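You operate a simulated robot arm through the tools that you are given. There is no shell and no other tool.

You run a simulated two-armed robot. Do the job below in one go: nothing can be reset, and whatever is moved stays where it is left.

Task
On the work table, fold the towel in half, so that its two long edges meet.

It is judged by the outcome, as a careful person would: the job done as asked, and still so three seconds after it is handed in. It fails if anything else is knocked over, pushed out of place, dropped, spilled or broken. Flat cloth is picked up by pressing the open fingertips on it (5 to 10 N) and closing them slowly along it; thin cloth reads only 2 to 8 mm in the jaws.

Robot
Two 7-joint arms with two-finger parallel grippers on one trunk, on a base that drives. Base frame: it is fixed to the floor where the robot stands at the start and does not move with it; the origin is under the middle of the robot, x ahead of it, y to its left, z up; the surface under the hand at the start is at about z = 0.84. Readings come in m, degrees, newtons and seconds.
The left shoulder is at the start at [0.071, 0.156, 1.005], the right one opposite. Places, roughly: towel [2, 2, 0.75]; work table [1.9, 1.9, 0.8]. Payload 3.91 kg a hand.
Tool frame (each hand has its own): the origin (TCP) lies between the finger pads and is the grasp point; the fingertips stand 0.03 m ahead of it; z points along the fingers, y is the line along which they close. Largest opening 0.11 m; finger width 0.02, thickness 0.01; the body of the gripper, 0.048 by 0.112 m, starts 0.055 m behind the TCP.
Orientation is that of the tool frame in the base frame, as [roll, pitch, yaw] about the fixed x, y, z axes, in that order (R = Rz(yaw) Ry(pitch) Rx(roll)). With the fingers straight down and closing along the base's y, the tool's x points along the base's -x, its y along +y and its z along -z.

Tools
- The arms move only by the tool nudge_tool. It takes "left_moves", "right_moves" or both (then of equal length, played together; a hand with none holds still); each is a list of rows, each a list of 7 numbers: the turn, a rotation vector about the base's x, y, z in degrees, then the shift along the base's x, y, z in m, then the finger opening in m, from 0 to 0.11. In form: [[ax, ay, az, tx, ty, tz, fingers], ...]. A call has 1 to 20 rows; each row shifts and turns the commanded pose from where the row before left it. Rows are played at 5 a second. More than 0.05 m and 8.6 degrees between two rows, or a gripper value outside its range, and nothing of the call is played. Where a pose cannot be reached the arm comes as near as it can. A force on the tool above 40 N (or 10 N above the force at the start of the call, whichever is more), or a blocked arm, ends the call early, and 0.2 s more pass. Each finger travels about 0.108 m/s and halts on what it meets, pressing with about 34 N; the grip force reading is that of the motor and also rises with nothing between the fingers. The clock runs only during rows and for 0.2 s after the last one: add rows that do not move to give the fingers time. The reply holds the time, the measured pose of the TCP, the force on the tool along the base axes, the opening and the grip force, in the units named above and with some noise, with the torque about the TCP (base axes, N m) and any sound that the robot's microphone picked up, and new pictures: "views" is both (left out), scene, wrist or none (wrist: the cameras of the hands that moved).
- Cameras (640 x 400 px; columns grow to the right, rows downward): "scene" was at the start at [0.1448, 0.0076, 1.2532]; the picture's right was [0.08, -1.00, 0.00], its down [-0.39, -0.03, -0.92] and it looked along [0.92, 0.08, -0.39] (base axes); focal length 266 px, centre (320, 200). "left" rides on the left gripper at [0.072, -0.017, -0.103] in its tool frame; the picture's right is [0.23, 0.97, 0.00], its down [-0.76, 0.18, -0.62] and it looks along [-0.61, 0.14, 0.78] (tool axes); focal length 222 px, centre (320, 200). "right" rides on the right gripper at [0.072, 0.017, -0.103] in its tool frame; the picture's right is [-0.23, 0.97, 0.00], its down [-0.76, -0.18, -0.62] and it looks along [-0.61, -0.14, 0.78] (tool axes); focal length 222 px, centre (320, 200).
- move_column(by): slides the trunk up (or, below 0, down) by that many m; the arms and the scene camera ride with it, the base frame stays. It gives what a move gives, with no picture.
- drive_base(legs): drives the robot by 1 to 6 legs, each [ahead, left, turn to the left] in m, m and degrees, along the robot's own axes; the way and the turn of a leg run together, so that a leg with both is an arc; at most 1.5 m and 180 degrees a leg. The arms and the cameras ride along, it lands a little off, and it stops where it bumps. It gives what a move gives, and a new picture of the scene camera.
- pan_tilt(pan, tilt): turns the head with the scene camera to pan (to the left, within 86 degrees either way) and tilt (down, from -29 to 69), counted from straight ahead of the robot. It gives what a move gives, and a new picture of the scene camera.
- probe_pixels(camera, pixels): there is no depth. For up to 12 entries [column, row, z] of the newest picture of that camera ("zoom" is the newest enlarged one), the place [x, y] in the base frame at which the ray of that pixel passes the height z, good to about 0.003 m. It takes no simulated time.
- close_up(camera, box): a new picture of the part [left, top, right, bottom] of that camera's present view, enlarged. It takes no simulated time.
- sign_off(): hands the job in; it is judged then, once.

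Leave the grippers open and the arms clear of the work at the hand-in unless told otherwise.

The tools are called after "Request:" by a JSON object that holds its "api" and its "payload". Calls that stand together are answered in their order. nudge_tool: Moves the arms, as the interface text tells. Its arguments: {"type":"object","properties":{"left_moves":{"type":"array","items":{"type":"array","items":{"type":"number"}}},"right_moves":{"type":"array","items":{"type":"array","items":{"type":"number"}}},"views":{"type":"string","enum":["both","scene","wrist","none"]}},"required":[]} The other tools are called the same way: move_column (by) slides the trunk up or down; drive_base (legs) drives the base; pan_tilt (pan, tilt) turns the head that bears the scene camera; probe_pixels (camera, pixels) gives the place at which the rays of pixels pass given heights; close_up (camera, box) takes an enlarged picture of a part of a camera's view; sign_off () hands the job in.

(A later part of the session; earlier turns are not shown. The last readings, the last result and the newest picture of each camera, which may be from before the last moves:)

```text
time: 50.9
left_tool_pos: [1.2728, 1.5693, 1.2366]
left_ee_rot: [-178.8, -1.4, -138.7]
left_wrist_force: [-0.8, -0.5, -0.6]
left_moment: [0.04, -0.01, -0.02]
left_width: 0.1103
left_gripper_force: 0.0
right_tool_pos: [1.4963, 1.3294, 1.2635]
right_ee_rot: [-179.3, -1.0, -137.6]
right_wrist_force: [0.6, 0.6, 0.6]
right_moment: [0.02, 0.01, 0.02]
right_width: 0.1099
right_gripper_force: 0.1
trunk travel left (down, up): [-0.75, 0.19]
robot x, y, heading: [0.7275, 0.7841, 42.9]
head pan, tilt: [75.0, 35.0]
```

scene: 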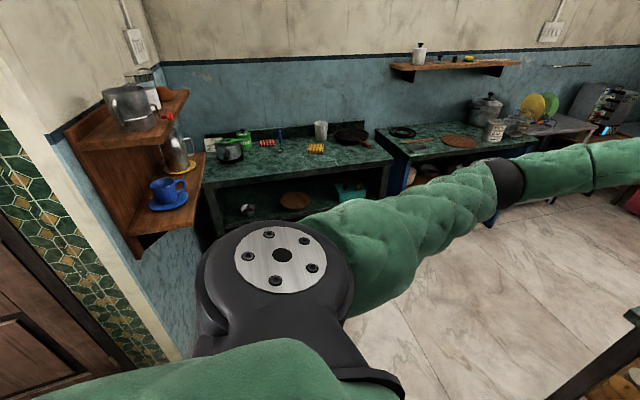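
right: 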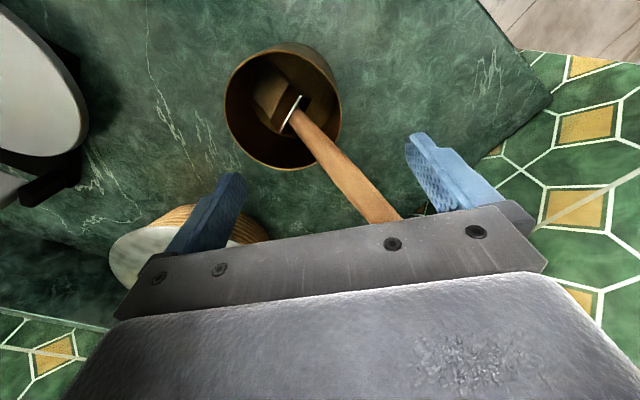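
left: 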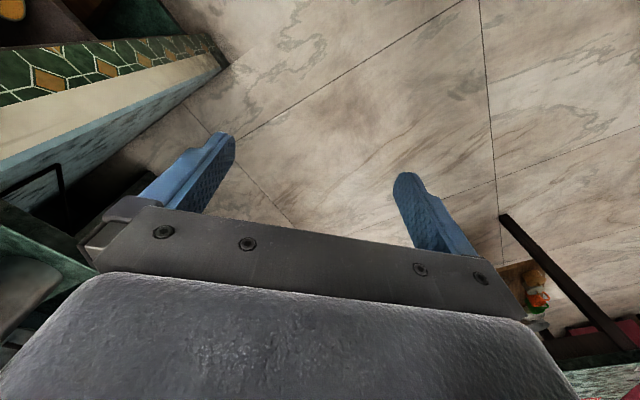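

The aisle to the left of the table is about 1 m wide, and the counters there are lower than my raised arms. I'll drive up the aisle beside the table, then look again before turning to face it.

Request:
{"api": "drive_base", "payload": {"legs": [[0.75, 0.72, 0], [0.35, 0, 0]]}}

Request:
{"api": "pan_tilt", "payload": {"pan": 15, "tilt": 35}}

```text
time: 58.2
left_tool_pos: [1.5721, 2.8585, 1.237]
left_ee_rot: [-178.8, -1.3, -137.8]
left_wrist_force: [-0.4, -0.4, -0.1]
left_moment: [0.02, 0.02, 0.0]
left_width: 0.1102
left_gripper_force: 0.1
right_tool_pos: [1.7972, 2.6217, 1.2616]
right_ee_rot: [-179.3, -0.9, -136.6]
right_wrist_force: [-0.5, -0.1, -0.8]
right_moment: [-0.01, 0.01, 0.0]
right_width: 0.11
right_gripper_force: 0.0
trunk travel left (down, up): [-0.75, 0.19]
robot x, y, heading: [1.0372, 2.0687, 44.0]
head pan, tilt: [75.0, 35.0]
```

scene: 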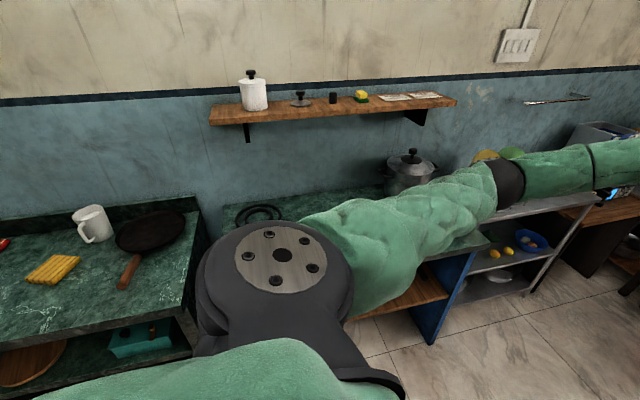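

```text
time: 59.5
left_tool_pos: [1.5714, 2.8583, 1.2359]
left_ee_rot: [-178.8, -1.2, -137.8]
left_wrist_force: [-0.9, -0.2, -0.7]
left_moment: [-0.01, 0.0, -0.01]
left_width: 0.1101
left_gripper_force: 0.2
right_tool_pos: [1.7967, 2.6215, 1.262]
right_ee_rot: [-179.3, -1.1, -136.5]
right_wrist_force: [1.7, 0.5, 0.4]
right_moment: [0.01, 0.0, 0.0]
right_width: 0.1099
right_gripper_force: 0.2
trunk travel left (down, up): [-0.75, 0.19]
robot x, y, heading: [1.0385, 2.0666, 44.1]
head pan, tilt: [15.0, 35.0]
```

scene: 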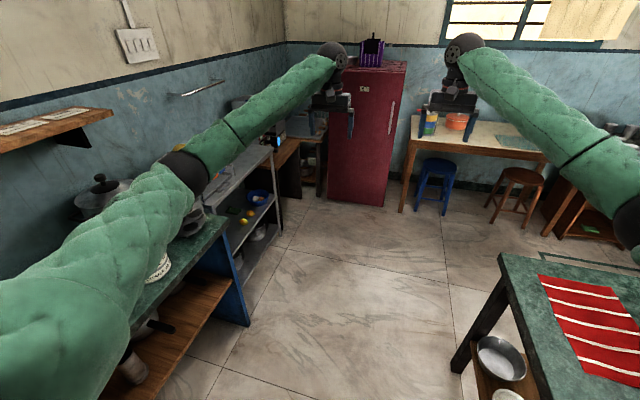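

The robot is now in the aisle beside the table, with plenty of open floor ahead. I'll turn right 90° to face the table.

Request:
{"api": "probe_pixels", "payload": {"camera": "scene", "pixels": [[248, 325, 0], [283, 235, 0], [410, 212, 0], [452, 372, 0]]}}

Request:
{"api": "drive_base", "payload": {"legs": [[0, 0, -45], [0, 0, -46]]}}

Request:
{"api": "pan_tilt", "payload": {"pan": 0, "tilt": 45}}

```text
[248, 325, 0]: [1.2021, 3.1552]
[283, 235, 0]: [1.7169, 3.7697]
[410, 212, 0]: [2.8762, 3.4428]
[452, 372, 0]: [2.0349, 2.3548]
```

```text
time: 64.1
left_tool_pos: [1.81, 1.5028, 1.2376]
left_ee_rot: [-178.8, -1.3, 130.0]
left_wrist_force: [-0.8, 0.0, -0.5]
left_moment: [-0.01, 0.0, 0.0]
left_width: 0.1101
left_gripper_force: 0.2
right_tool_pos: [1.5631, 1.287, 1.2605]
right_ee_rot: [-179.3, -1.0, 131.1]
right_wrist_force: [-0.1, 0.2, 0.4]
right_moment: [-0.03, 0.03, 0.0]
right_width: 0.11
right_gripper_force: 0.2
trunk travel left (down, up): [-0.75, 0.19]
robot x, y, heading: [1.04, 2.0674, -48.4]
head pan, tilt: [15.0, 35.0]
```

scene: 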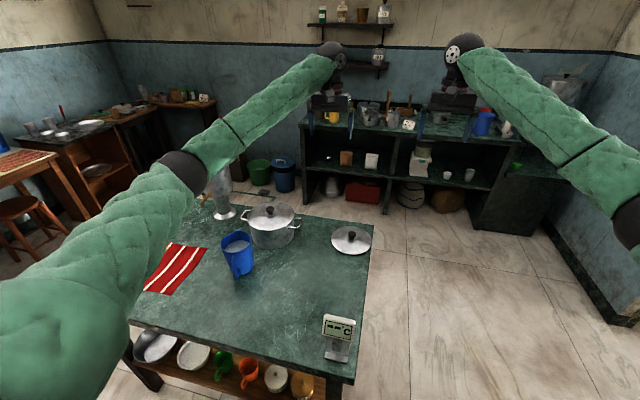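

```text
time: 64.8
left_tool_pos: [1.8097, 1.5035, 1.2366]
left_ee_rot: [-178.8, -1.3, 130.0]
left_wrist_force: [0.3, 0.2, -0.2]
left_moment: [-0.01, 0.02, 0.01]
left_width: 0.1103
left_gripper_force: 0.0
right_tool_pos: [1.5633, 1.2869, 1.2623]
right_ee_rot: [-179.3, -1.0, 131.0]
right_wrist_force: [0.5, -0.5, -0.5]
right_moment: [0.0, 0.02, 0.0]
right_width: 0.1101
right_gripper_force: 0.0
trunk travel left (down, up): [-0.75, 0.19]
robot x, y, heading: [1.0412, 2.0661, -48.3]
head pan, tilt: [0.0, 45.0]
```

scene: 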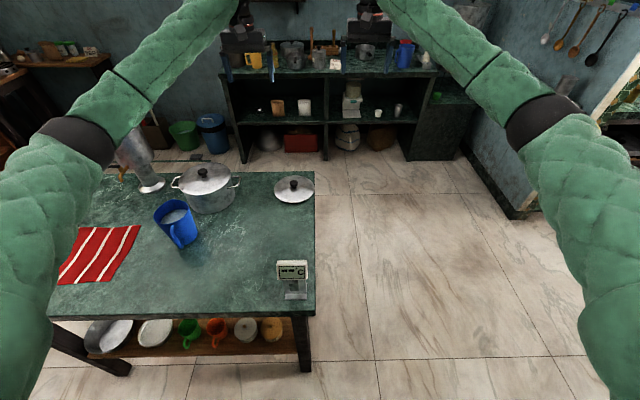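

The table is clear below the arms. I'll sidestep left about 0.75 m to stand opposite the towel.

Request:
{"api": "drive_base", "payload": {"legs": [[0, 0.75, 1]]}}

Request:
{"api": "pan_tilt", "payload": {"pan": 0, "tilt": 55}}

```text
time: 69.0
left_tool_pos: [2.3812, 2.0235, 1.2358]
left_ee_rot: [-178.8, -1.3, 130.8]
left_wrist_force: [-0.2, -0.6, 0.3]
left_moment: [0.02, 0.01, 0.0]
left_width: 0.11
left_gripper_force: 0.0
right_tool_pos: [2.139, 1.8031, 1.2622]
right_ee_rot: [-179.3, -1.1, 132.0]
right_wrist_force: [0.2, -0.1, 0.0]
right_moment: [0.01, -0.01, 0.02]
right_width: 0.1105
right_gripper_force: 0.0
trunk travel left (down, up): [-0.75, 0.19]
robot x, y, heading: [1.5951, 2.5752, -47.3]
head pan, tilt: [0.0, 45.0]
```

scene: 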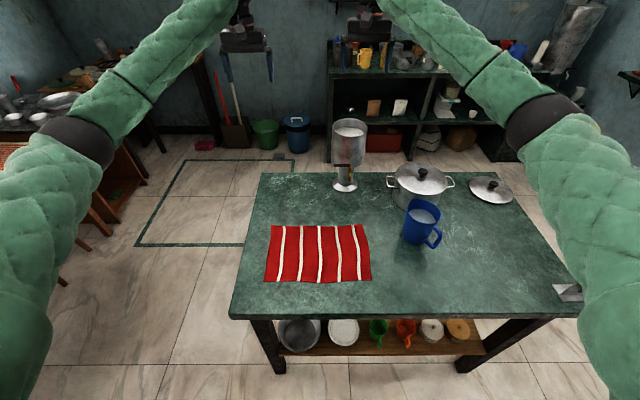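

```text
time: 69.7
left_tool_pos: [2.381, 2.0238, 1.2374]
left_ee_rot: [-178.8, -1.4, 130.9]
left_wrist_force: [0.4, -0.1, -0.6]
left_moment: [-0.01, 0.0, 0.03]
left_width: 0.1101
left_gripper_force: 0.1
right_tool_pos: [2.1376, 1.8034, 1.262]
right_ee_rot: [-179.3, -0.9, 132.0]
right_wrist_force: [0.6, -0.2, -0.3]
right_moment: [0.01, 0.02, 0.02]
right_width: 0.1101
right_gripper_force: 0.0
trunk travel left (down, up): [-0.75, 0.19]
robot x, y, heading: [1.6013, 2.5735, -47.4]
head pan, tilt: [0.0, 55.0]
```

scene: 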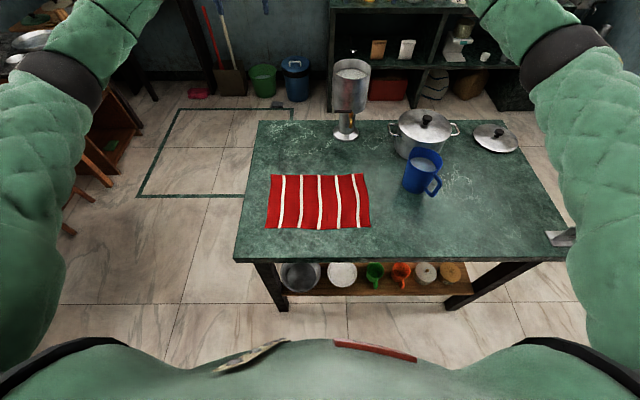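

Now the towel is in plain view, with its long edges running left to right. I'll enlarge it and measure.

Request:
{"api": "close_up", "payload": {"camera": "scene", "box": [240, 110, 448, 240]}}

Request:
{"api": "probe_pixels", "payload": {"camera": "scene", "pixels": [[271, 175, 0.8], [365, 175, 0.8], [267, 229, 0.8], [370, 226, 0.8], [234, 256, 0.8], [566, 256, 0.8], [405, 182, 0.8], [436, 192, 0.85], [345, 137, 0.8], [260, 120, 0.8]]}}

```text
3.08 times, centred on (344, 175) of scene
```

zoom: 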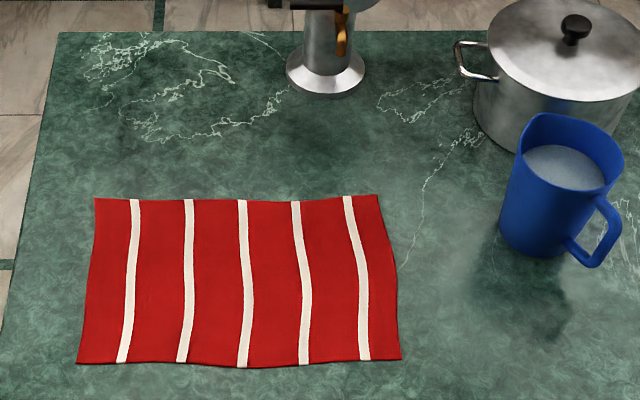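

```text
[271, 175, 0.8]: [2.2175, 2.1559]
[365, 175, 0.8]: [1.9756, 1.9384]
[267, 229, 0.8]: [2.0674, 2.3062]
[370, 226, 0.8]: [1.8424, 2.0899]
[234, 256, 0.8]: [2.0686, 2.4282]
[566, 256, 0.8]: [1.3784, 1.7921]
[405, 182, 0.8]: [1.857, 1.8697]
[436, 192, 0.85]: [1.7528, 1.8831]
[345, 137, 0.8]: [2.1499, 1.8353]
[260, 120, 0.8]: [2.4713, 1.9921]
```

In table axes (u along the table at 42.7°, v toward me), the towel spans u≈2.77–3.09 and v≈0.08–0.29, so it's about 0.32 × 0.21 m. The robot stands centred on it.

Next I'll bring both hands in over the far long edge while still high, turning them so the fingers close across that edge. Their cameras turn inward, away from the mug.

Request:
{"api": "nudge_tool", "payload": {"left_moves": [[-0.27, -1.82, 0, 0, 0, 0, 0.06], [0, 0, 8.345, -0.0165, 0.0116, 0, 0.06], [0, 0, 8.345, -0.0165, 0.0116, 0, 0.06], [0, 0, 8.345, -0.0165, 0.0116, 0, 0.06], [0, 0, 8.345, -0.0165, 0.0116, 0, 0.06], [0, 0, 8.345, -0.0165, 0.0116, 0, 0.06], [0, 0, 8.345, -0.0165, 0.0116, 0, 0.06], [0, 0, 8.345, -0.0165, 0.0116, 0, 0.06], [0, 0, 8.345, -0.0165, 0.0116, 0, 0.06], [0, 0, 8.345, -0.0165, 0.0116, 0, 0.06], [0, 0, 8.345, -0.0165, 0.0116, 0, 0.06], [0, 0, 8.345, -0.0165, 0.0116, 0, 0.06], [0, 0, 0, 0, 0, 0, 0.06]], "right_moves": [[-0.2, -1.12, 0, 0, 0, 0, 0.06], [0, 0, -8.118, -0.0138, 0.01375, 0, 0.06], [0, 0, -8.118, -0.0138, 0.01375, 0, 0.06], [0, 0, -8.118, -0.0138, 0.01375, 0, 0.06], [0, 0, -8.118, -0.0138, 0.01375, 0, 0.06], [0, 0, -8.118, -0.0138, 0.01375, 0, 0.06], [0, 0, -8.118, -0.0138, 0.01375, 0, 0.06], [0, 0, -8.118, -0.0138, 0.01375, 0, 0.06], [0, 0, -8.118, -0.0138, 0.01375, 0, 0.06], [0, 0, -8.118, -0.0138, 0.01375, 0, 0.06], [0, 0, -8.118, -0.0138, 0.01375, 0, 0.06], [0, 0, -8.118, -0.0138, 0.01375, 0, 0.06], [0, 0, 0, 0, 0, 0, 0.06]]}}

```text
time: 72.5
left_tool_pos: [2.1988, 2.1519, 1.2373]
left_ee_rot: [-180.0, 0.1, -137.2]
left_wrist_force: [-0.6, 0.7, 0.5]
left_moment: [-0.01, -0.01, 0.02]
left_width: 0.06
left_gripper_force: 0.0
right_tool_pos: [1.9858, 1.955, 1.2626]
right_ee_rot: [-179.8, 0.0, 42.6]
right_wrist_force: [0.2, -0.2, -0.4]
right_moment: [-0.02, 0.01, 0.03]
right_width: 0.06
right_gripper_force: 0.1
trunk travel left (down, up): [-0.75, 0.19]
robot x, y, heading: [1.6001, 2.5745, -47.3]
head pan, tilt: [0.0, 55.0]
```

scene: 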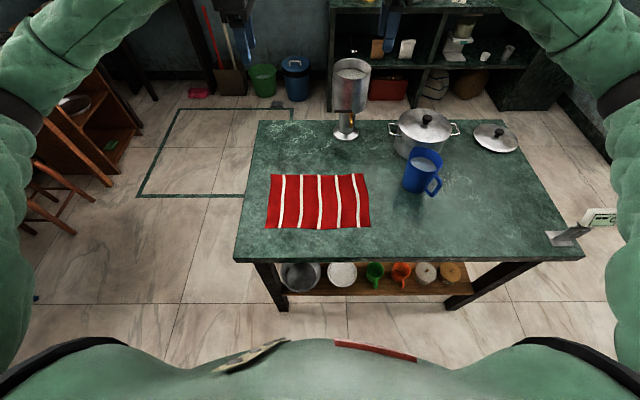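
right: 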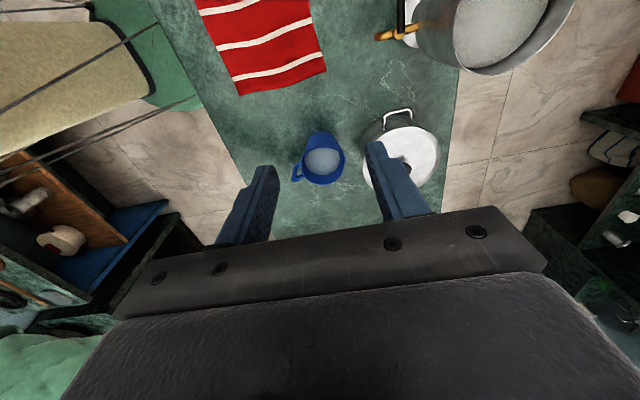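
left: 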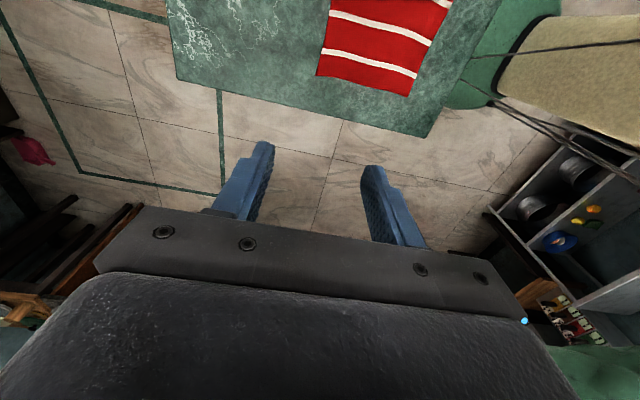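

Both hands are above the far edge with the fingers set across it. Before I lower the trunk I want to know where the small white device at the right table corner stands, because the right elbow comes down near it.

Request:
{"api": "probe_pixels", "payload": {"camera": "scene", "pixels": [[565, 240, 0.8], [548, 238, 0.8], [605, 218, 0.95], [605, 218, 1.0], [600, 222, 0.9], [345, 137, 0.8], [422, 150, 0.93], [420, 195, 0.8]]}}

Request:
{"api": "pan_tilt", "payload": {"pan": -35, "tilt": 45}}

```text
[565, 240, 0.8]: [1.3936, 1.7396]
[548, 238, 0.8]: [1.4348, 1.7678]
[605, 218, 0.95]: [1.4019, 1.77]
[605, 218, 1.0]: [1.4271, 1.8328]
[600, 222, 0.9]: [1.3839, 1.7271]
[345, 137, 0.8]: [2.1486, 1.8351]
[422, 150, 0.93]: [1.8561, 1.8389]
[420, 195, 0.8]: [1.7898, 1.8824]
```

```text
time: 73.5
left_tool_pos: [2.2013, 2.151, 1.2368]
left_ee_rot: [-179.9, 0.2, -137.1]
left_wrist_force: [-0.2, -0.1, -0.8]
left_moment: [0.01, -0.03, -0.03]
left_width: 0.0601
left_gripper_force: 0.1
right_tool_pos: [1.9861, 1.9567, 1.2627]
right_ee_rot: [-179.9, 0.0, 42.8]
right_wrist_force: [0.1, 0.0, 0.3]
right_moment: [0.03, 0.05, 0.03]
right_width: 0.0599
right_gripper_force: 0.0
trunk travel left (down, up): [-0.75, 0.19]
robot x, y, heading: [1.605, 2.5735, -47.4]
head pan, tilt: [-35.0, 45.0]
```

scene: 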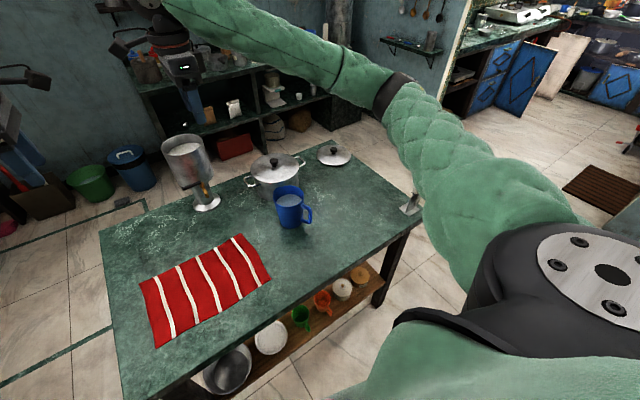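

The device top is at about 1.0 m, and the right elbow is 0.18 m away from it at 1.3 m height. I'll lower the trunk by only 0.15 m, which keeps the elbow above the device, and do the rest with the arms.

Request:
{"api": "move_column", "payload": {"by": -0.15}}

Request:
{"api": "pan_tilt", "payload": {"pan": 0, "tilt": 55}}

```text
time: 75.2
left_tool_pos: [2.1994, 2.1514, 1.0882]
left_ee_rot: [180.0, 0.1, -137.2]
left_wrist_force: [0.1, 0.3, 1.2]
left_moment: [0.0, 0.0, 0.02]
left_width: 0.0602
left_gripper_force: 0.1
right_tool_pos: [1.9853, 1.9564, 1.1134]
right_ee_rot: [180.0, -0.1, 42.8]
right_wrist_force: [0.0, -0.2, 0.1]
right_moment: [0.02, 0.02, -0.03]
right_width: 0.0599
right_gripper_force: 0.2
trunk travel left (down, up): [-0.6, 0.34]
robot x, y, heading: [1.5993, 2.5724, -47.4]
head pan, tilt: [-35.0, 45.0]
```

```text
time: 76.2
left_tool_pos: [2.2001, 2.1514, 1.0871]
left_ee_rot: [-179.9, 0.0, -137.2]
left_wrist_force: [-1.2, -0.1, 0.6]
left_moment: [-0.01, -0.01, 0.04]
left_width: 0.06
left_gripper_force: 0.1
right_tool_pos: [1.9851, 1.9558, 1.1129]
right_ee_rot: [-179.9, 0.0, 42.7]
right_wrist_force: [-0.7, -0.2, 0.1]
right_moment: [0.0, 0.01, -0.02]
right_width: 0.0598
right_gripper_force: 0.0
trunk travel left (down, up): [-0.6, 0.34]
robot x, y, heading: [1.6049, 2.5718, -47.8]
head pan, tilt: [0.0, 55.0]
```

scene: 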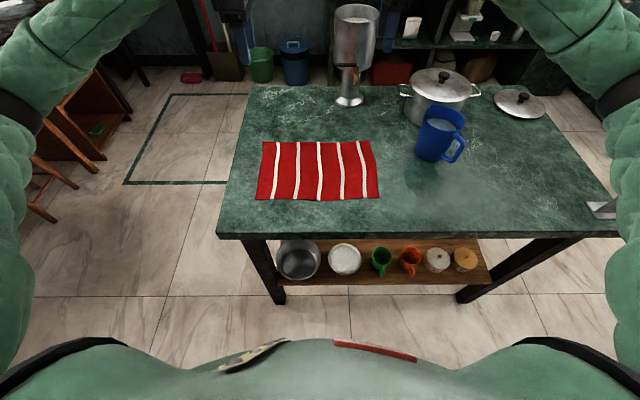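

The camera moved straight down 0.15 m, so comparing both pictures gives me the true table height.

Request:
{"api": "probe_pixels", "payload": {"camera": "scene", "pixels": [[264, 142, 0.8], [264, 142, 0.84], [264, 142, 0.76], [371, 141, 0.8], [371, 141, 0.84], [257, 200, 0.8], [257, 200, 0.84], [379, 197, 0.8], [379, 197, 0.84], [217, 235, 0.8], [217, 235, 0.84]]}}

Request:
{"api": "close_up", "payload": {"camera": "scene", "box": [230, 110, 422, 230]}}

```text
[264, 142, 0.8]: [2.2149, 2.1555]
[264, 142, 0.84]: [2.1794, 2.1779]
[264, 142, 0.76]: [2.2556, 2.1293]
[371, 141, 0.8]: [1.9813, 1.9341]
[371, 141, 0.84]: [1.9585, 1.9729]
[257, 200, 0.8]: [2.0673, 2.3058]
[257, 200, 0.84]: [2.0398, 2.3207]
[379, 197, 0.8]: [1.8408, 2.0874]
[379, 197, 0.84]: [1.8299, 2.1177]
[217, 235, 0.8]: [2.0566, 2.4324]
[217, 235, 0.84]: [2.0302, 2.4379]
```

```text
3.33 times, centred on (326, 170) of scene
```

zoom: 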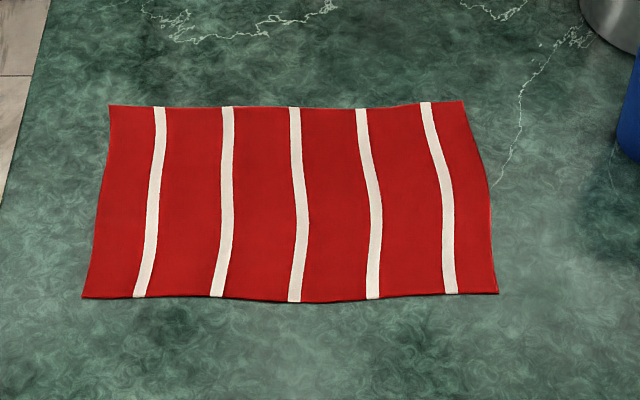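

Both views agree at z≈0.80, so that is the table surface. The towel corners in (u, v) are:
- Far left: (3.09, 0.082)
- Far right: (2.767, 0.081)
- Near left: (3.083, 0.293)
- Near right: (2.77, 0.287)

I'll lower both hands to just above the two far corners and check with the wrist cameras.

Request:
{"api": "nudge_tool", "payload": {"left_moves": [[0, 0, 0, -0.0033, 0.0022, -0.0362, 0.04], [0, 0, 0, -0.0033, 0.0022, -0.0362, 0.04], [0, 0, 0, -0.0033, 0.0022, -0.0362, 0.04], [0, 0, 0, -0.0033, 0.0022, -0.0362, 0.04], [0, 0, 0, -0.0033, 0.0021, -0.0362, 0.04], [0, 0, 0, -0.0033, 0.0021, -0.0362, 0.04], [0, 0, 0, 0, 0, 0, 0.04]], "right_moves": [[0, 0, 0, -0.0021, 0.0026, -0.0405, 0.04], [0, 0, 0, -0.0021, 0.0026, -0.0405, 0.04], [0, 0, 0, -0.0021, 0.0026, -0.0405, 0.04], [0, 0, 0, -0.0021, 0.0026, -0.0405, 0.04], [0, 0, 0, -0.002, 0.0026, -0.0405, 0.04], [0, 0, 0, -0.002, 0.0026, -0.0405, 0.04], [0, 0, 0, 0, 0, 0, 0.04]]}}

```text
time: 77.8
left_tool_pos: [2.1808, 2.1645, 0.8723]
left_ee_rot: [180.0, 0.1, -137.2]
left_wrist_force: [-0.5, -0.2, -0.5]
left_moment: [0.04, 0.0, 0.02]
left_width: 0.0399
left_gripper_force: 0.2
right_tool_pos: [1.9708, 1.9715, 0.8691]
right_ee_rot: [180.0, -0.1, 42.6]
right_wrist_force: [-0.8, -0.6, 1.0]
right_moment: [-0.02, -0.01, -0.01]
right_width: 0.04
right_gripper_force: 0.1
trunk travel left (down, up): [-0.6, 0.34]
robot x, y, heading: [1.6039, 2.5752, -47.2]
head pan, tilt: [0.0, 55.0]
```

scene: 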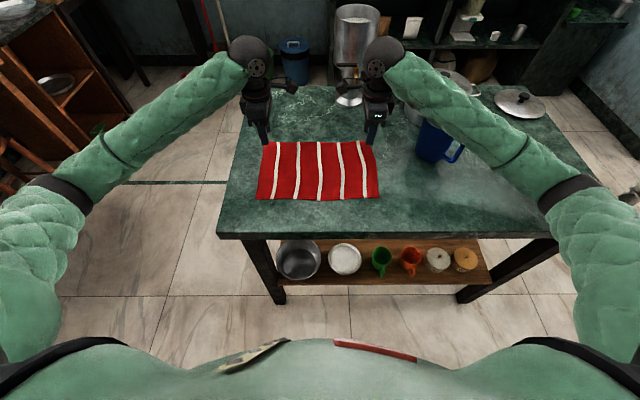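
right: 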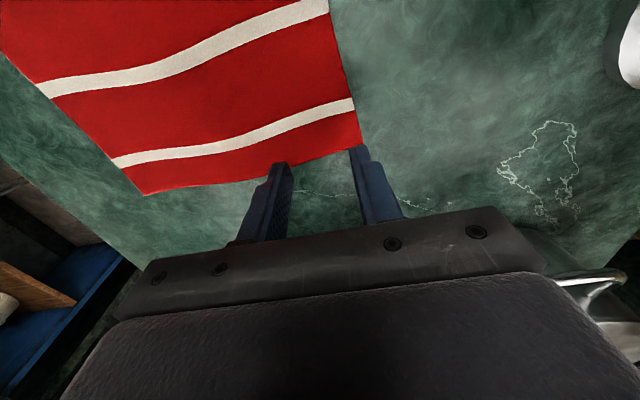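
left: 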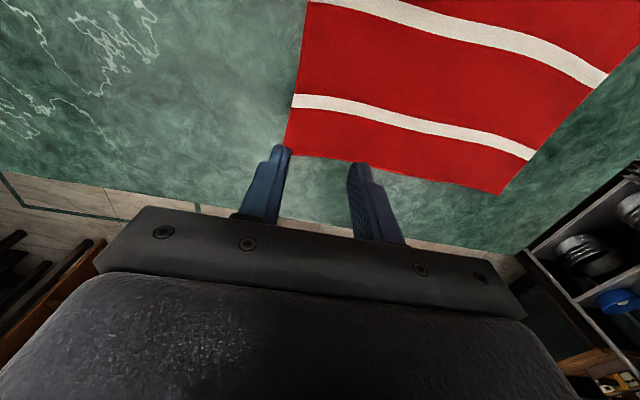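

I'll cross-check the far corners using the wrist cameras.

Request:
{"api": "probe_pixels", "payload": {"camera": "left", "pixels": [[289, 150, 0.802], [291, 95, 0.802], [500, 193, 0.802], [310, 0, 0.802]]}}

Request:
{"api": "probe_pixels", "payload": {"camera": "right", "pixels": [[361, 147, 0.802], [353, 97, 0.802], [145, 195, 0.802], [330, 0, 0.802]]}}

Request:
{"api": "close_up", "payload": {"camera": "left", "box": [220, 100, 420, 225]}}

Request:
{"api": "close_up", "payload": {"camera": "right", "box": [220, 100, 420, 225]}}

```text
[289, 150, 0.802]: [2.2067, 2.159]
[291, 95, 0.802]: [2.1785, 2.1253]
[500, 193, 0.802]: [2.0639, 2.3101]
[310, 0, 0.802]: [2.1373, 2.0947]
```

```text
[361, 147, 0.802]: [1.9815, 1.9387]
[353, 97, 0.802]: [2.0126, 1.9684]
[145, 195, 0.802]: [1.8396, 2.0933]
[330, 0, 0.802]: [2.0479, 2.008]
```

```text
3.20 times, centred on (320, 162) of left
```

zoom: 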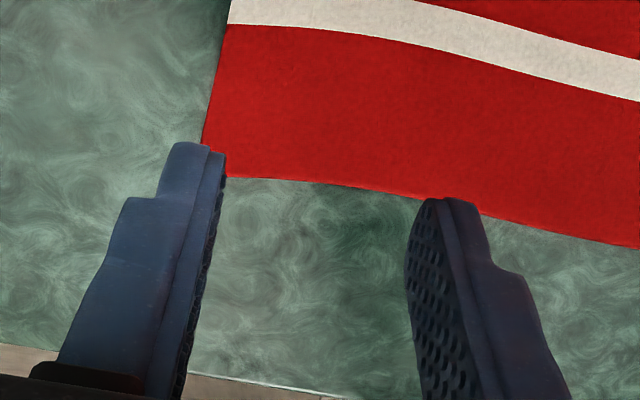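

```text
3.20 times, centred on (320, 162) of right
```

zoom: 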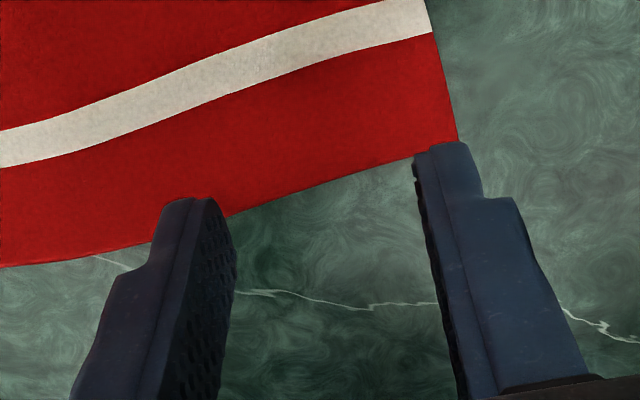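

The corners agree to within a few millimetres. I'll lower the hands to just above contact and then press down in small steps.

Request:
{"api": "nudge_tool", "payload": {"left_moves": [[0, 0, 0, 0, 0, -0.015, 0.04], [0, 0, 0, 0, 0, -0.015, 0.04], [0, 0, 0, 0, 0, -0.007, 0.04], [0, 0, 0, 0, 0, -0.003, 0.04], [0, 0, 0, 0, 0, 0, 0.04]], "right_moves": [[0, 0, 0, 0, 0, -0.015, 0.04], [0, 0, 0, 0, 0, -0.015, 0.04], [0, 0, 0, 0, 0, -0.004, 0.04], [0, 0, 0, 0, 0, -0.003, 0.04], [0, 0, 0, 0, 0, 0, 0.04]], "views": "none"}}

```text
time: 79.2
left_tool_pos: [2.1834, 2.175, 0.8337]
left_ee_rot: [-179.5, -0.5, -137.0]
left_wrist_force: [0.1, -0.3, 1.0]
left_moment: [0.02, 0.02, 0.01]
left_width: 0.04
left_gripper_force: 0.1
right_tool_pos: [1.9733, 1.9579, 0.8659]
right_ee_rot: [177.3, 1.5, 41.9]
right_wrist_force: [-0.7, -0.4, 0.6]
right_moment: [0.01, 0.01, -0.01]
right_width: 0.0401
right_gripper_force: 0.0
trunk travel left (down, up): [-0.6, 0.34]
robot x, y, heading: [1.5974, 2.5722, -47.2]
head pan, tilt: [0.0, 55.0]
stopped in row 5 (right hand): the arm was blocked; the commanded pose is now the measured one
```

The right arm was blocked 3 cm too high, so something is touching it. I'll look.

Request:
{"api": "pan_tilt", "payload": {"pan": -30, "tilt": 50}}

Request:
{"api": "close_up", "payload": {"camera": "scene", "box": [150, 50, 470, 250]}}

Request:
{"api": "close_up", "payload": {"camera": "right", "box": [0, 0, 640, 400]}}

```text
time: 80.2
left_tool_pos: [2.1812, 2.174, 0.8354]
left_ee_rot: [-179.4, -0.4, -137.0]
left_wrist_force: [-0.5, 0.0, -0.7]
left_moment: [-0.01, 0.01, 0.01]
left_width: 0.0402
left_gripper_force: 0.2
right_tool_pos: [1.974, 1.9581, 0.8651]
right_ee_rot: [177.2, 1.4, 42.0]
right_wrist_force: [0.2, 1.0, 0.4]
right_moment: [0.02, 0.0, -0.01]
right_width: 0.0398
right_gripper_force: 0.0
trunk travel left (down, up): [-0.6, 0.34]
robot x, y, heading: [1.6003, 2.5686, -47.4]
head pan, tilt: [-30.0, 50.0]
```

scene: 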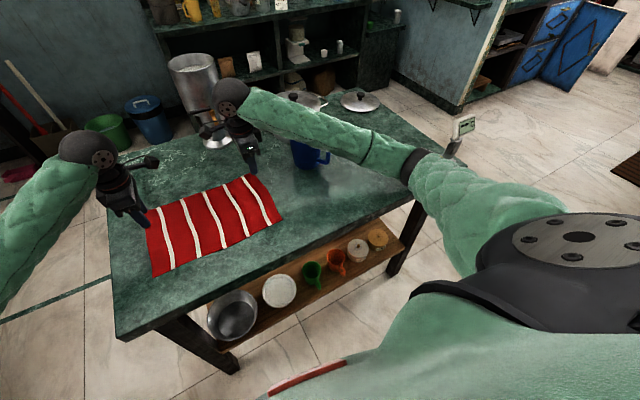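

```text
2.00 times, centred on (310, 150) of scene
```

zoom: 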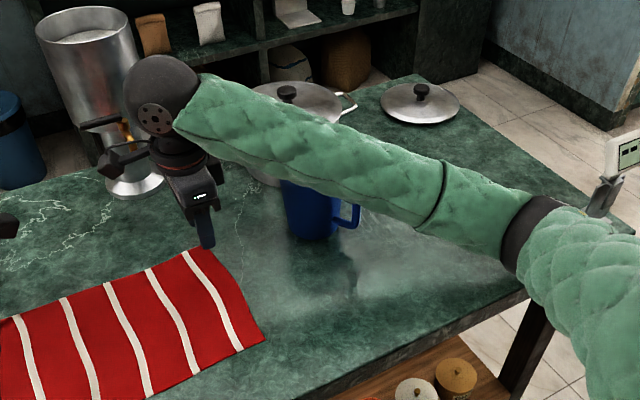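

```text
1.00 times, centred on (320, 200) of right (not enlarged: the box is as wide or as high as the picture)
```

zoom: 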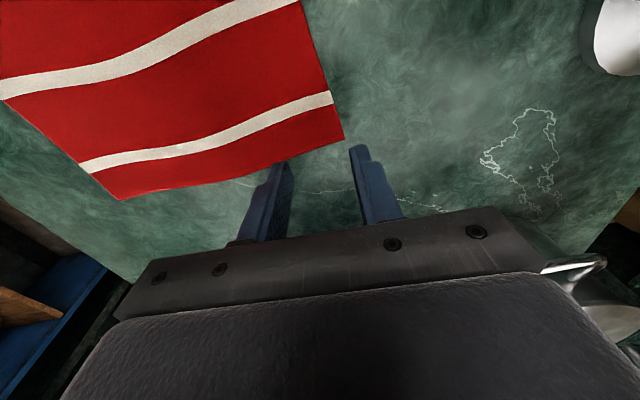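

The right forearm passes low over the mug and may be touching it, and the elbow has sunk to about 0.94 m. I'll raise the trunk straight up to its limit so the arms come down onto the towel more steeply, then check the mug.

Request:
{"api": "move_column", "payload": {"by": 0.33}}

Request:
{"api": "pan_tilt", "payload": {"pan": -20, "tilt": 55}}

Request:
{"api": "close_up", "payload": {"camera": "scene", "box": [200, 80, 520, 280]}}

```text
time: 83.4
left_tool_pos: [2.182, 2.164, 1.1598]
left_ee_rot: [180.0, 0.2, -137.0]
left_wrist_force: [0.2, 0.3, -0.3]
left_moment: [-0.03, -0.04, 0.02]
left_width: 0.04
left_gripper_force: 0.1
right_tool_pos: [1.9718, 1.9519, 1.1812]
right_ee_rot: [178.4, 0.7, 42.2]
right_wrist_force: [0.8, -0.9, 0.2]
right_moment: [-0.02, 0.0, -0.03]
right_width: 0.0402
right_gripper_force: 0.1
trunk travel left (down, up): [-0.93, 0.01]
robot x, y, heading: [1.6037, 2.575, -47.1]
head pan, tilt: [-30.0, 50.0]
```

```text
time: 84.2
left_tool_pos: [2.1805, 2.1644, 1.1592]
left_ee_rot: [-180.0, 0.2, -137.0]
left_wrist_force: [-0.5, -0.3, 0.0]
left_moment: [0.0, 0.01, 0.01]
left_width: 0.0399
left_gripper_force: 0.1
right_tool_pos: [1.972, 1.9514, 1.1809]
right_ee_rot: [178.3, 0.8, 42.0]
right_wrist_force: [-0.1, -0.3, -0.7]
right_moment: [-0.01, 0.02, 0.02]
right_width: 0.0399
right_gripper_force: 0.1
trunk travel left (down, up): [-0.93, 0.01]
robot x, y, heading: [1.6012, 2.5748, -47.0]
head pan, tilt: [-20.0, 55.0]
```

scene: 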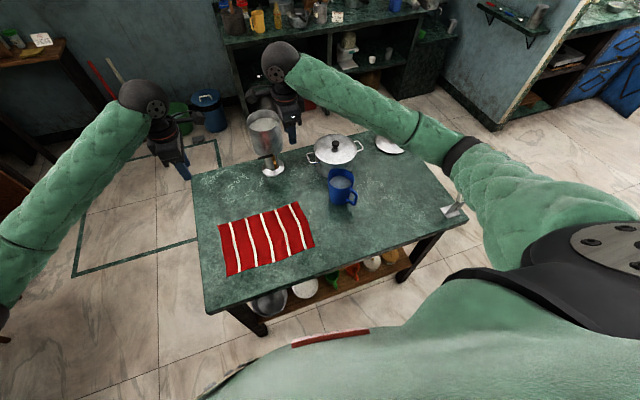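

```text
2.00 times, centred on (360, 180) of scene
```

zoom: 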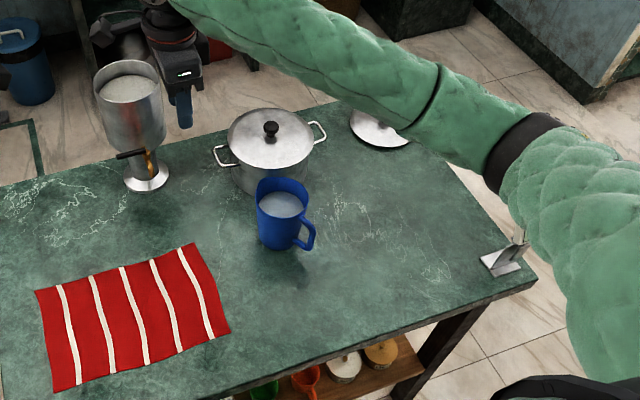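

The mug still stands with its liquid. I'll check that it hasn't moved.

Request:
{"api": "probe_pixels", "payload": {"camera": "zoom", "pixels": [[280, 249, 0.8], [258, 241, 0.8], [478, 262, 0.8], [535, 275, 0.8], [210, 254, 0.8], [35, 292, 0.8], [190, 243, 0.8], [53, 393, 0.8], [230, 333, 0.8], [148, 190, 0.8], [282, 203, 0.92]]}}

```text
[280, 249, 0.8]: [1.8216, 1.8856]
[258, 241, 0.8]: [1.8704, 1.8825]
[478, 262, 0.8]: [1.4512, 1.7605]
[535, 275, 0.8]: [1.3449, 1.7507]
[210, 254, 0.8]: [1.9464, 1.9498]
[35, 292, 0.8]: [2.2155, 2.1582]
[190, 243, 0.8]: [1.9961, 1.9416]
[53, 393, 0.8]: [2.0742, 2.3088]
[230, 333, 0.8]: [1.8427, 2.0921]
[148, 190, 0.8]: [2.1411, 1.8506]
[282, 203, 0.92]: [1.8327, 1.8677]
```

Worked from its liquid surface, the mug is still at [1.855, 1.80], the same as before, so it hasn't moved. I'll lower both hands again from the raised trunk, with the right hand's tilt corrected, and stop at TCP 0.87 to check the elbow.

Request:
{"api": "nudge_tool", "payload": {"left_moves": [[0, 0, 0, 0, 0, -0.036, 0.04], [0, 0, 0, 0, 0, -0.036, 0.04], [0, 0, 0, 0, 0, -0.036, 0.04], [0, 0, 0, 0, 0, -0.036, 0.04], [0, 0, 0, 0, 0, -0.036, 0.04], [0, 0, 0, 0, 0, -0.036, 0.04], [0, 0, 0, 0, 0, -0.036, 0.04], [0, 0, 0, 0, 0, -0.036, 0.04], [0, 0, 0, 0, 0, 0, 0.04]], "right_moves": [[1.8, 0.54, 0.7, 0.0001, 0.0025, -0.039, 0.04], [0, 0, 0, 0.0001, 0.0025, -0.039, 0.04], [0, 0, 0, 0.0001, 0.0025, -0.039, 0.04], [0, 0, 0, 0.0001, 0.0025, -0.039, 0.04], [0, 0, 0, 0.0001, 0.0025, -0.039, 0.04], [0, 0, 0, 0.0001, 0.0025, -0.039, 0.04], [0, 0, 0, 0.0001, 0.0025, -0.039, 0.04], [0, 0, 0, 0.0001, 0.0025, -0.038, 0.04], [0, 0, 0, 0, 0, 0, 0.04]], "views": "scene"}}

```text
time: 86.2
left_tool_pos: [2.1784, 2.1654, 0.8717]
left_ee_rot: [-179.9, 0.1, -137.0]
left_wrist_force: [0.0, 0.5, -0.1]
left_moment: [0.02, 0.02, 0.0]
left_width: 0.0401
left_gripper_force: 0.1
right_tool_pos: [1.9723, 1.9702, 0.8703]
right_ee_rot: [179.9, -0.1, 42.8]
right_wrist_force: [-0.3, -0.1, -0.2]
right_moment: [0.0, -0.01, -0.02]
right_width: 0.04
right_gripper_force: 0.1
trunk travel left (down, up): [-0.93, 0.01]
robot x, y, heading: [1.6005, 2.5702, -47.2]
head pan, tilt: [-20.0, 55.0]
```

scene: 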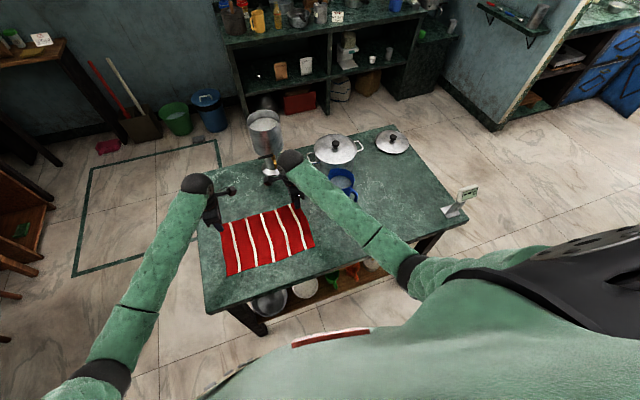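

The elbow is now above the aisle (about 1.03 m high) and the forearm passes 16 cm to the side of the mug's centre. I'll go on down to contact.

Request:
{"api": "nudge_tool", "payload": {"left_moves": [[0, 0, 0, 0.001, 0, -0.015, 0.04], [0, 0, 0, 0.001, 0, -0.015, 0.04], [0, 0, 0, 0, 0, -0.007, 0.04], [0, 0, 0, 0, 0, -0.003, 0.04], [0, 0, 0, 0, 0, 0, 0.04]], "right_moves": [[0, 0, 0, 0, 0.001, -0.015, 0.04], [0, 0, 0, 0, 0, -0.015, 0.04], [0, 0, 0, 0, 0, -0.006, 0.04], [0, 0, 0, 0, 0, -0.003, 0.04], [0, 0, 0, 0, 0, 0, 0.04]], "views": "wrist"}}

```text
time: 87.4
left_tool_pos: [2.1841, 2.1648, 0.8317]
left_ee_rot: [180.0, 0.0, -136.9]
left_wrist_force: [-0.1, 0.4, 0.0]
left_moment: [0.0, 0.0, -0.01]
left_width: 0.0402
left_gripper_force: 0.1
right_tool_pos: [1.9722, 1.9718, 0.8323]
right_ee_rot: [179.9, 0.0, 42.7]
right_wrist_force: [-0.8, -0.6, 2.5]
right_moment: [-0.05, 0.02, 0.0]
right_width: 0.0401
right_gripper_force: 0.1
trunk travel left (down, up): [-0.93, 0.01]
robot x, y, heading: [1.5992, 2.5677, -47.3]
head pan, tilt: [-20.0, 55.0]
```

right: 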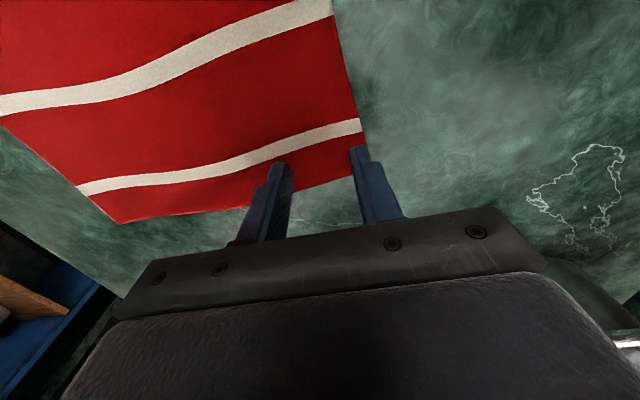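
left: 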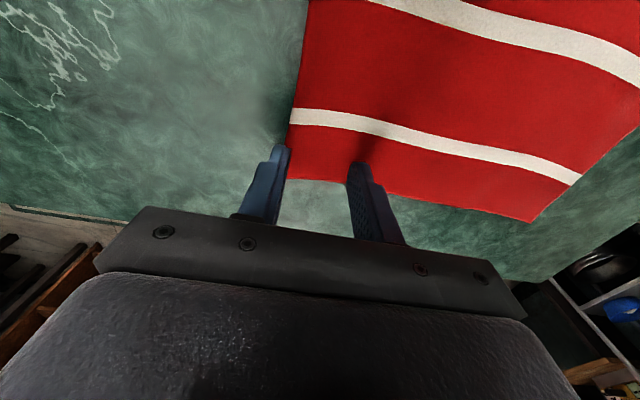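

The fingertips are just touching, but the outer fingers sit right on the far edge. I'll shift both hands about 7 mm toward me and then press.

Request:
{"api": "nudge_tool", "payload": {"left_moves": [[0, 0, 0, 0, 0, 0.005, 0.04], [0, 0, 0, -0.0054, 0.0059, 0, 0.04], [0, 0, 0, 0, 0, -0.005, 0.04], [0, 0, 0, 0, 0, -0.002, 0.04], [0, 0, 0, 0, 0, -0.001, 0.04], [0, 0, 0, 0, 0, 0, 0.04]], "right_moves": [[0, 0, 0, 0, 0, 0.005, 0.04], [0, 0, 0, -0.0041, 0.0044, 0, 0.04], [0, 0, 0, 0, 0, -0.005, 0.04], [0, 0, 0, 0, 0, -0.001, 0.04], [0, 0, 0, 0, 0, -0.0005, 0.04], [0, 0, 0, 0, 0, 0, 0.04]], "views": "none"}}

```text
time: 88.8
left_tool_pos: [2.1793, 2.1699, 0.8322]
left_ee_rot: [-179.9, 0.1, -137.0]
left_wrist_force: [1.9, -2.4, 12.8]
left_moment: [0.01, -0.03, -0.02]
left_width: 0.04
left_gripper_force: 0.1
right_tool_pos: [1.9679, 1.9771, 0.8307]
right_ee_rot: [179.9, -0.1, 42.8]
right_wrist_force: [2.3, -0.2, 7.9]
right_moment: [-0.04, -0.07, 0.03]
right_width: 0.04
right_gripper_force: 0.0
trunk travel left (down, up): [-0.93, 0.01]
robot x, y, heading: [1.5998, 2.5711, -47.2]
head pan, tilt: [-20.0, 55.0]
```

Left presses with 13 N and right with 8 N. I'll ease the left by 1 mm and then close both slowly.

Request:
{"api": "nudge_tool", "payload": {"left_moves": [[0, 0, 0, 0, 0, -0.0, 0.04], [0, 0, 0, 0, 0, 0.001, 0.04], [0, 0, 0, 0, 0, 0, 0.036], [0, 0, 0, 0, 0, 0, 0.032], [0, 0, 0, 0, 0, 0, 0.028], [0, 0, 0, 0, 0, 0, 0.024], [0, 0, 0, 0, 0, 0, 0.02], [0, 0, 0, 0, 0, 0, 0.016], [0, 0, 0, 0, 0, 0, 0.012], [0, 0, 0, 0, 0, 0, 0.008], [0, 0, 0, 0, 0, 0, 0.004], [0, 0, 0, 0, 0, 0, 0.0], [0, 0, 0, 0, 0, 0, 0.0], [0, 0, 0, 0, 0, 0, 0.0]], "right_moves": [[0, 0, 0, 0, 0, 0, 0.04], [0, 0, 0, 0, 0, 0, 0.04], [0, 0, 0, 0, 0, 0, 0.036], [0, 0, 0, 0, 0, 0, 0.032], [0, 0, 0, 0, 0, 0, 0.028], [0, 0, 0, 0, 0, 0, 0.024], [0, 0, 0, 0, 0, 0, 0.02], [0, 0, 0, 0, 0, 0, 0.016], [0, 0, 0, 0, 0, 0, 0.012], [0, 0, 0, 0, 0, 0, 0.008], [0, 0, 0, 0, 0, 0, 0.004], [0, 0, 0, 0, 0, 0, 0.0], [0, 0, 0, 0, 0, 0, 0.0], [0, 0, 0, 0, 0, 0, 0.0]]}}

Request:
{"api": "close_up", "payload": {"camera": "left", "box": [220, 60, 420, 185]}}

Request:
{"api": "close_up", "payload": {"camera": "right", "box": [220, 60, 420, 185]}}

```text
time: 91.8
left_tool_pos: [2.1786, 2.1698, 0.8315]
left_ee_rot: [-180.0, 0.1, -136.9]
left_wrist_force: [-1.7, -1.3, 3.5]
left_moment: [-0.06, 0.0, 0.01]
left_width: 0.0021
left_gripper_force: 33.5
right_tool_pos: [1.9686, 1.978, 0.8308]
right_ee_rot: [180.0, -0.1, 42.7]
right_wrist_force: [1.2, 1.2, 19.5]
right_moment: [-0.08, -0.04, 0.0]
right_width: 0.0022
right_gripper_force: 34.2
trunk travel left (down, up): [-0.93, 0.01]
robot x, y, heading: [1.6034, 2.573, -47.3]
head pan, tilt: [-20.0, 55.0]
```

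scene: 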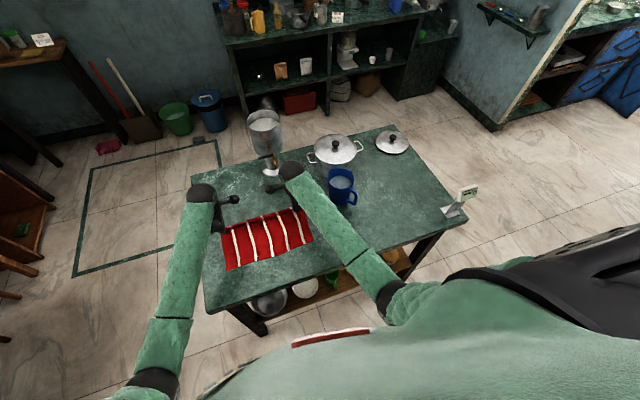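
right: 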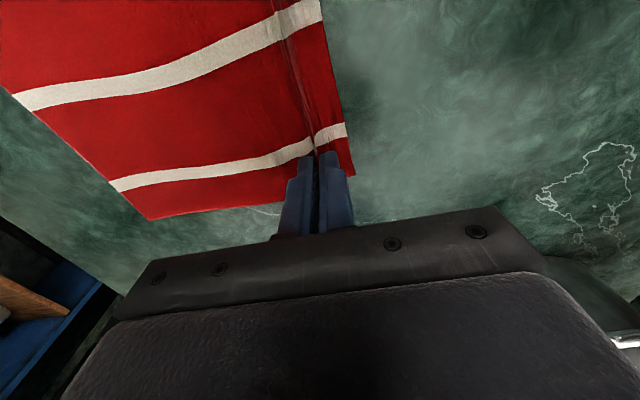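
left: 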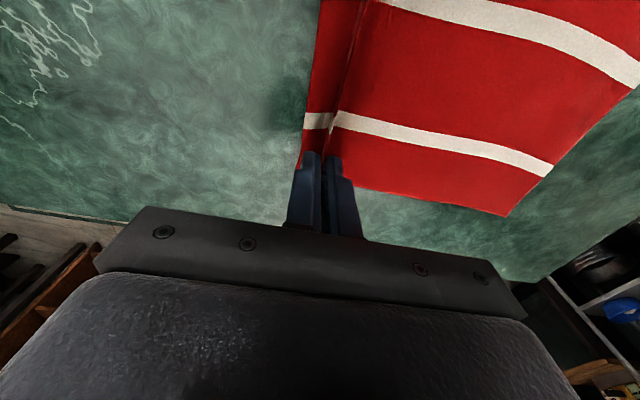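

```text
3.20 times, centred on (320, 122) of left
```

zoom: 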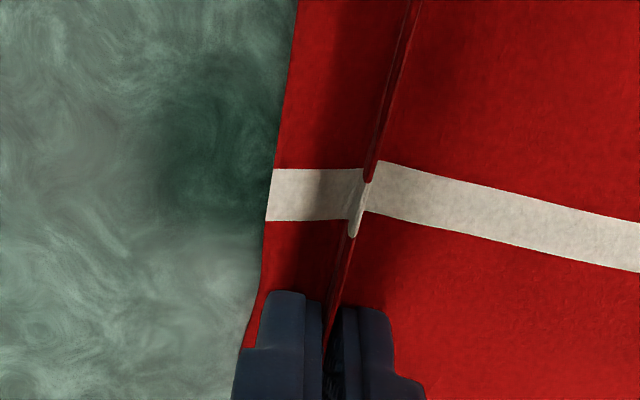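

```text
3.20 times, centred on (320, 122) of right
```

zoom: 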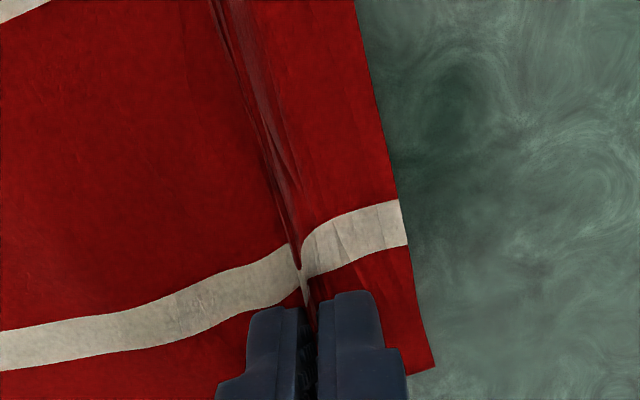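

Both hands hold a clean ridge, but it sits about 2 cm in from the edge and leaves a flap outside. That flap would end up folded back after the fold, so I want a grip right on the edge. I'll open again, lift slightly and look.

Request:
{"api": "nudge_tool", "payload": {"left_moves": [[0, 0, 0, 0, 0, 0.0005, 0.01], [0, 0, 0, 0, 0, 0.0005, 0.02], [0, 0, 0, 0, 0, 0, 0.03], [0, 0, 0, 0, 0, 0, 0.04], [0, 0, 0, 0, 0, 0.01, 0.04], [0, 0, 0, 0, 0, 0.01, 0.04], [0, 0, 0, 0, 0, 0, 0.04]], "right_moves": [[0, 0, 0, 0, 0, 0.001, 0.01], [0, 0, 0, 0, 0, 0.001, 0.02], [0, 0, 0, 0, 0, 0, 0.03], [0, 0, 0, 0, 0, 0, 0.04], [0, 0, 0, 0, 0, 0.01, 0.04], [0, 0, 0, 0, 0, 0.01, 0.04], [0, 0, 0, 0, 0, 0, 0.04]]}}

Request:
{"api": "close_up", "payload": {"camera": "left", "box": [220, 60, 420, 185]}}

Request:
{"api": "close_up", "payload": {"camera": "right", "box": [220, 60, 420, 185]}}

```text
time: 93.4
left_tool_pos: [2.178, 2.1711, 0.8496]
left_ee_rot: [179.8, 0.1, -137.0]
left_wrist_force: [-0.2, 0.5, -0.2]
left_moment: [0.02, 0.03, -0.02]
left_width: 0.0401
left_gripper_force: 0.1
right_tool_pos: [1.9681, 1.977, 0.8519]
right_ee_rot: [180.0, -0.1, 42.8]
right_wrist_force: [-0.4, -0.8, 0.0]
right_moment: [-0.02, -0.01, 0.04]
right_width: 0.0401
right_gripper_force: 0.1
trunk travel left (down, up): [-0.93, 0.01]
robot x, y, heading: [1.5995, 2.5732, -47.1]
head pan, tilt: [-20.0, 55.0]
```

scene: 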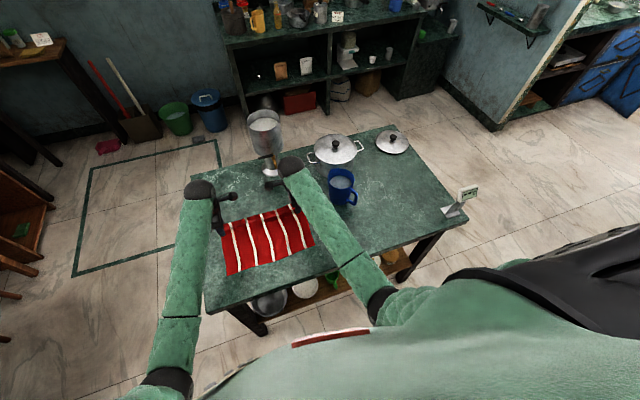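
right: 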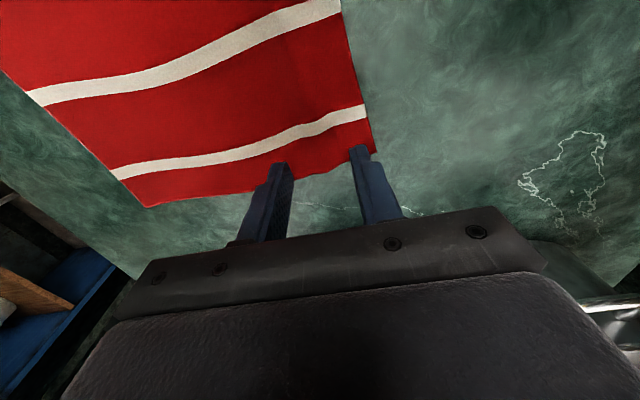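
left: 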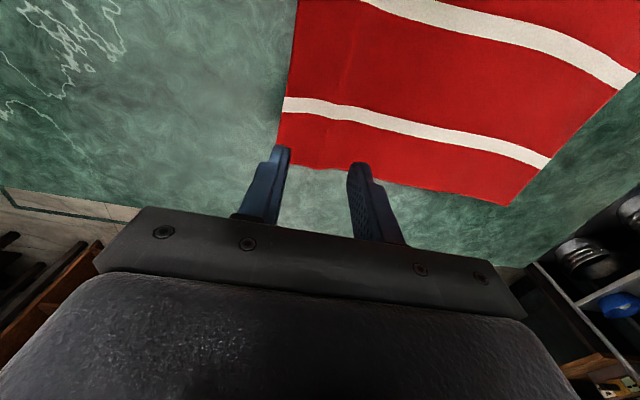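

```text
3.20 times, centred on (320, 122) of left
```

zoom: 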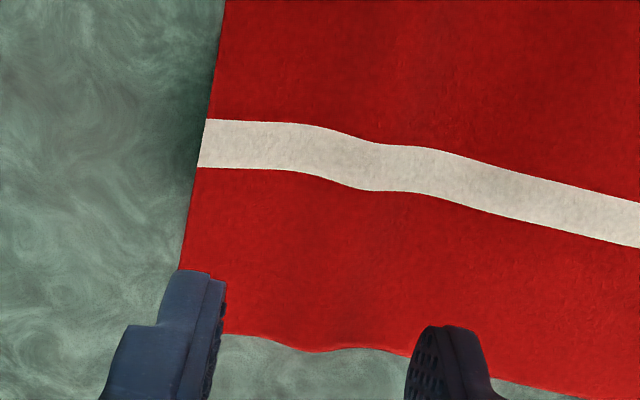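

```text
3.20 times, centred on (320, 122) of right
```

zoom: 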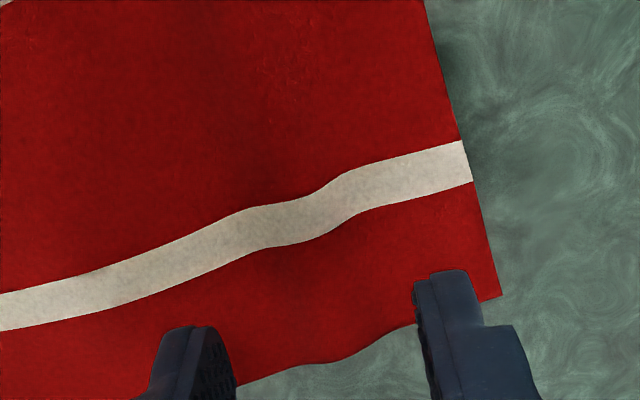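

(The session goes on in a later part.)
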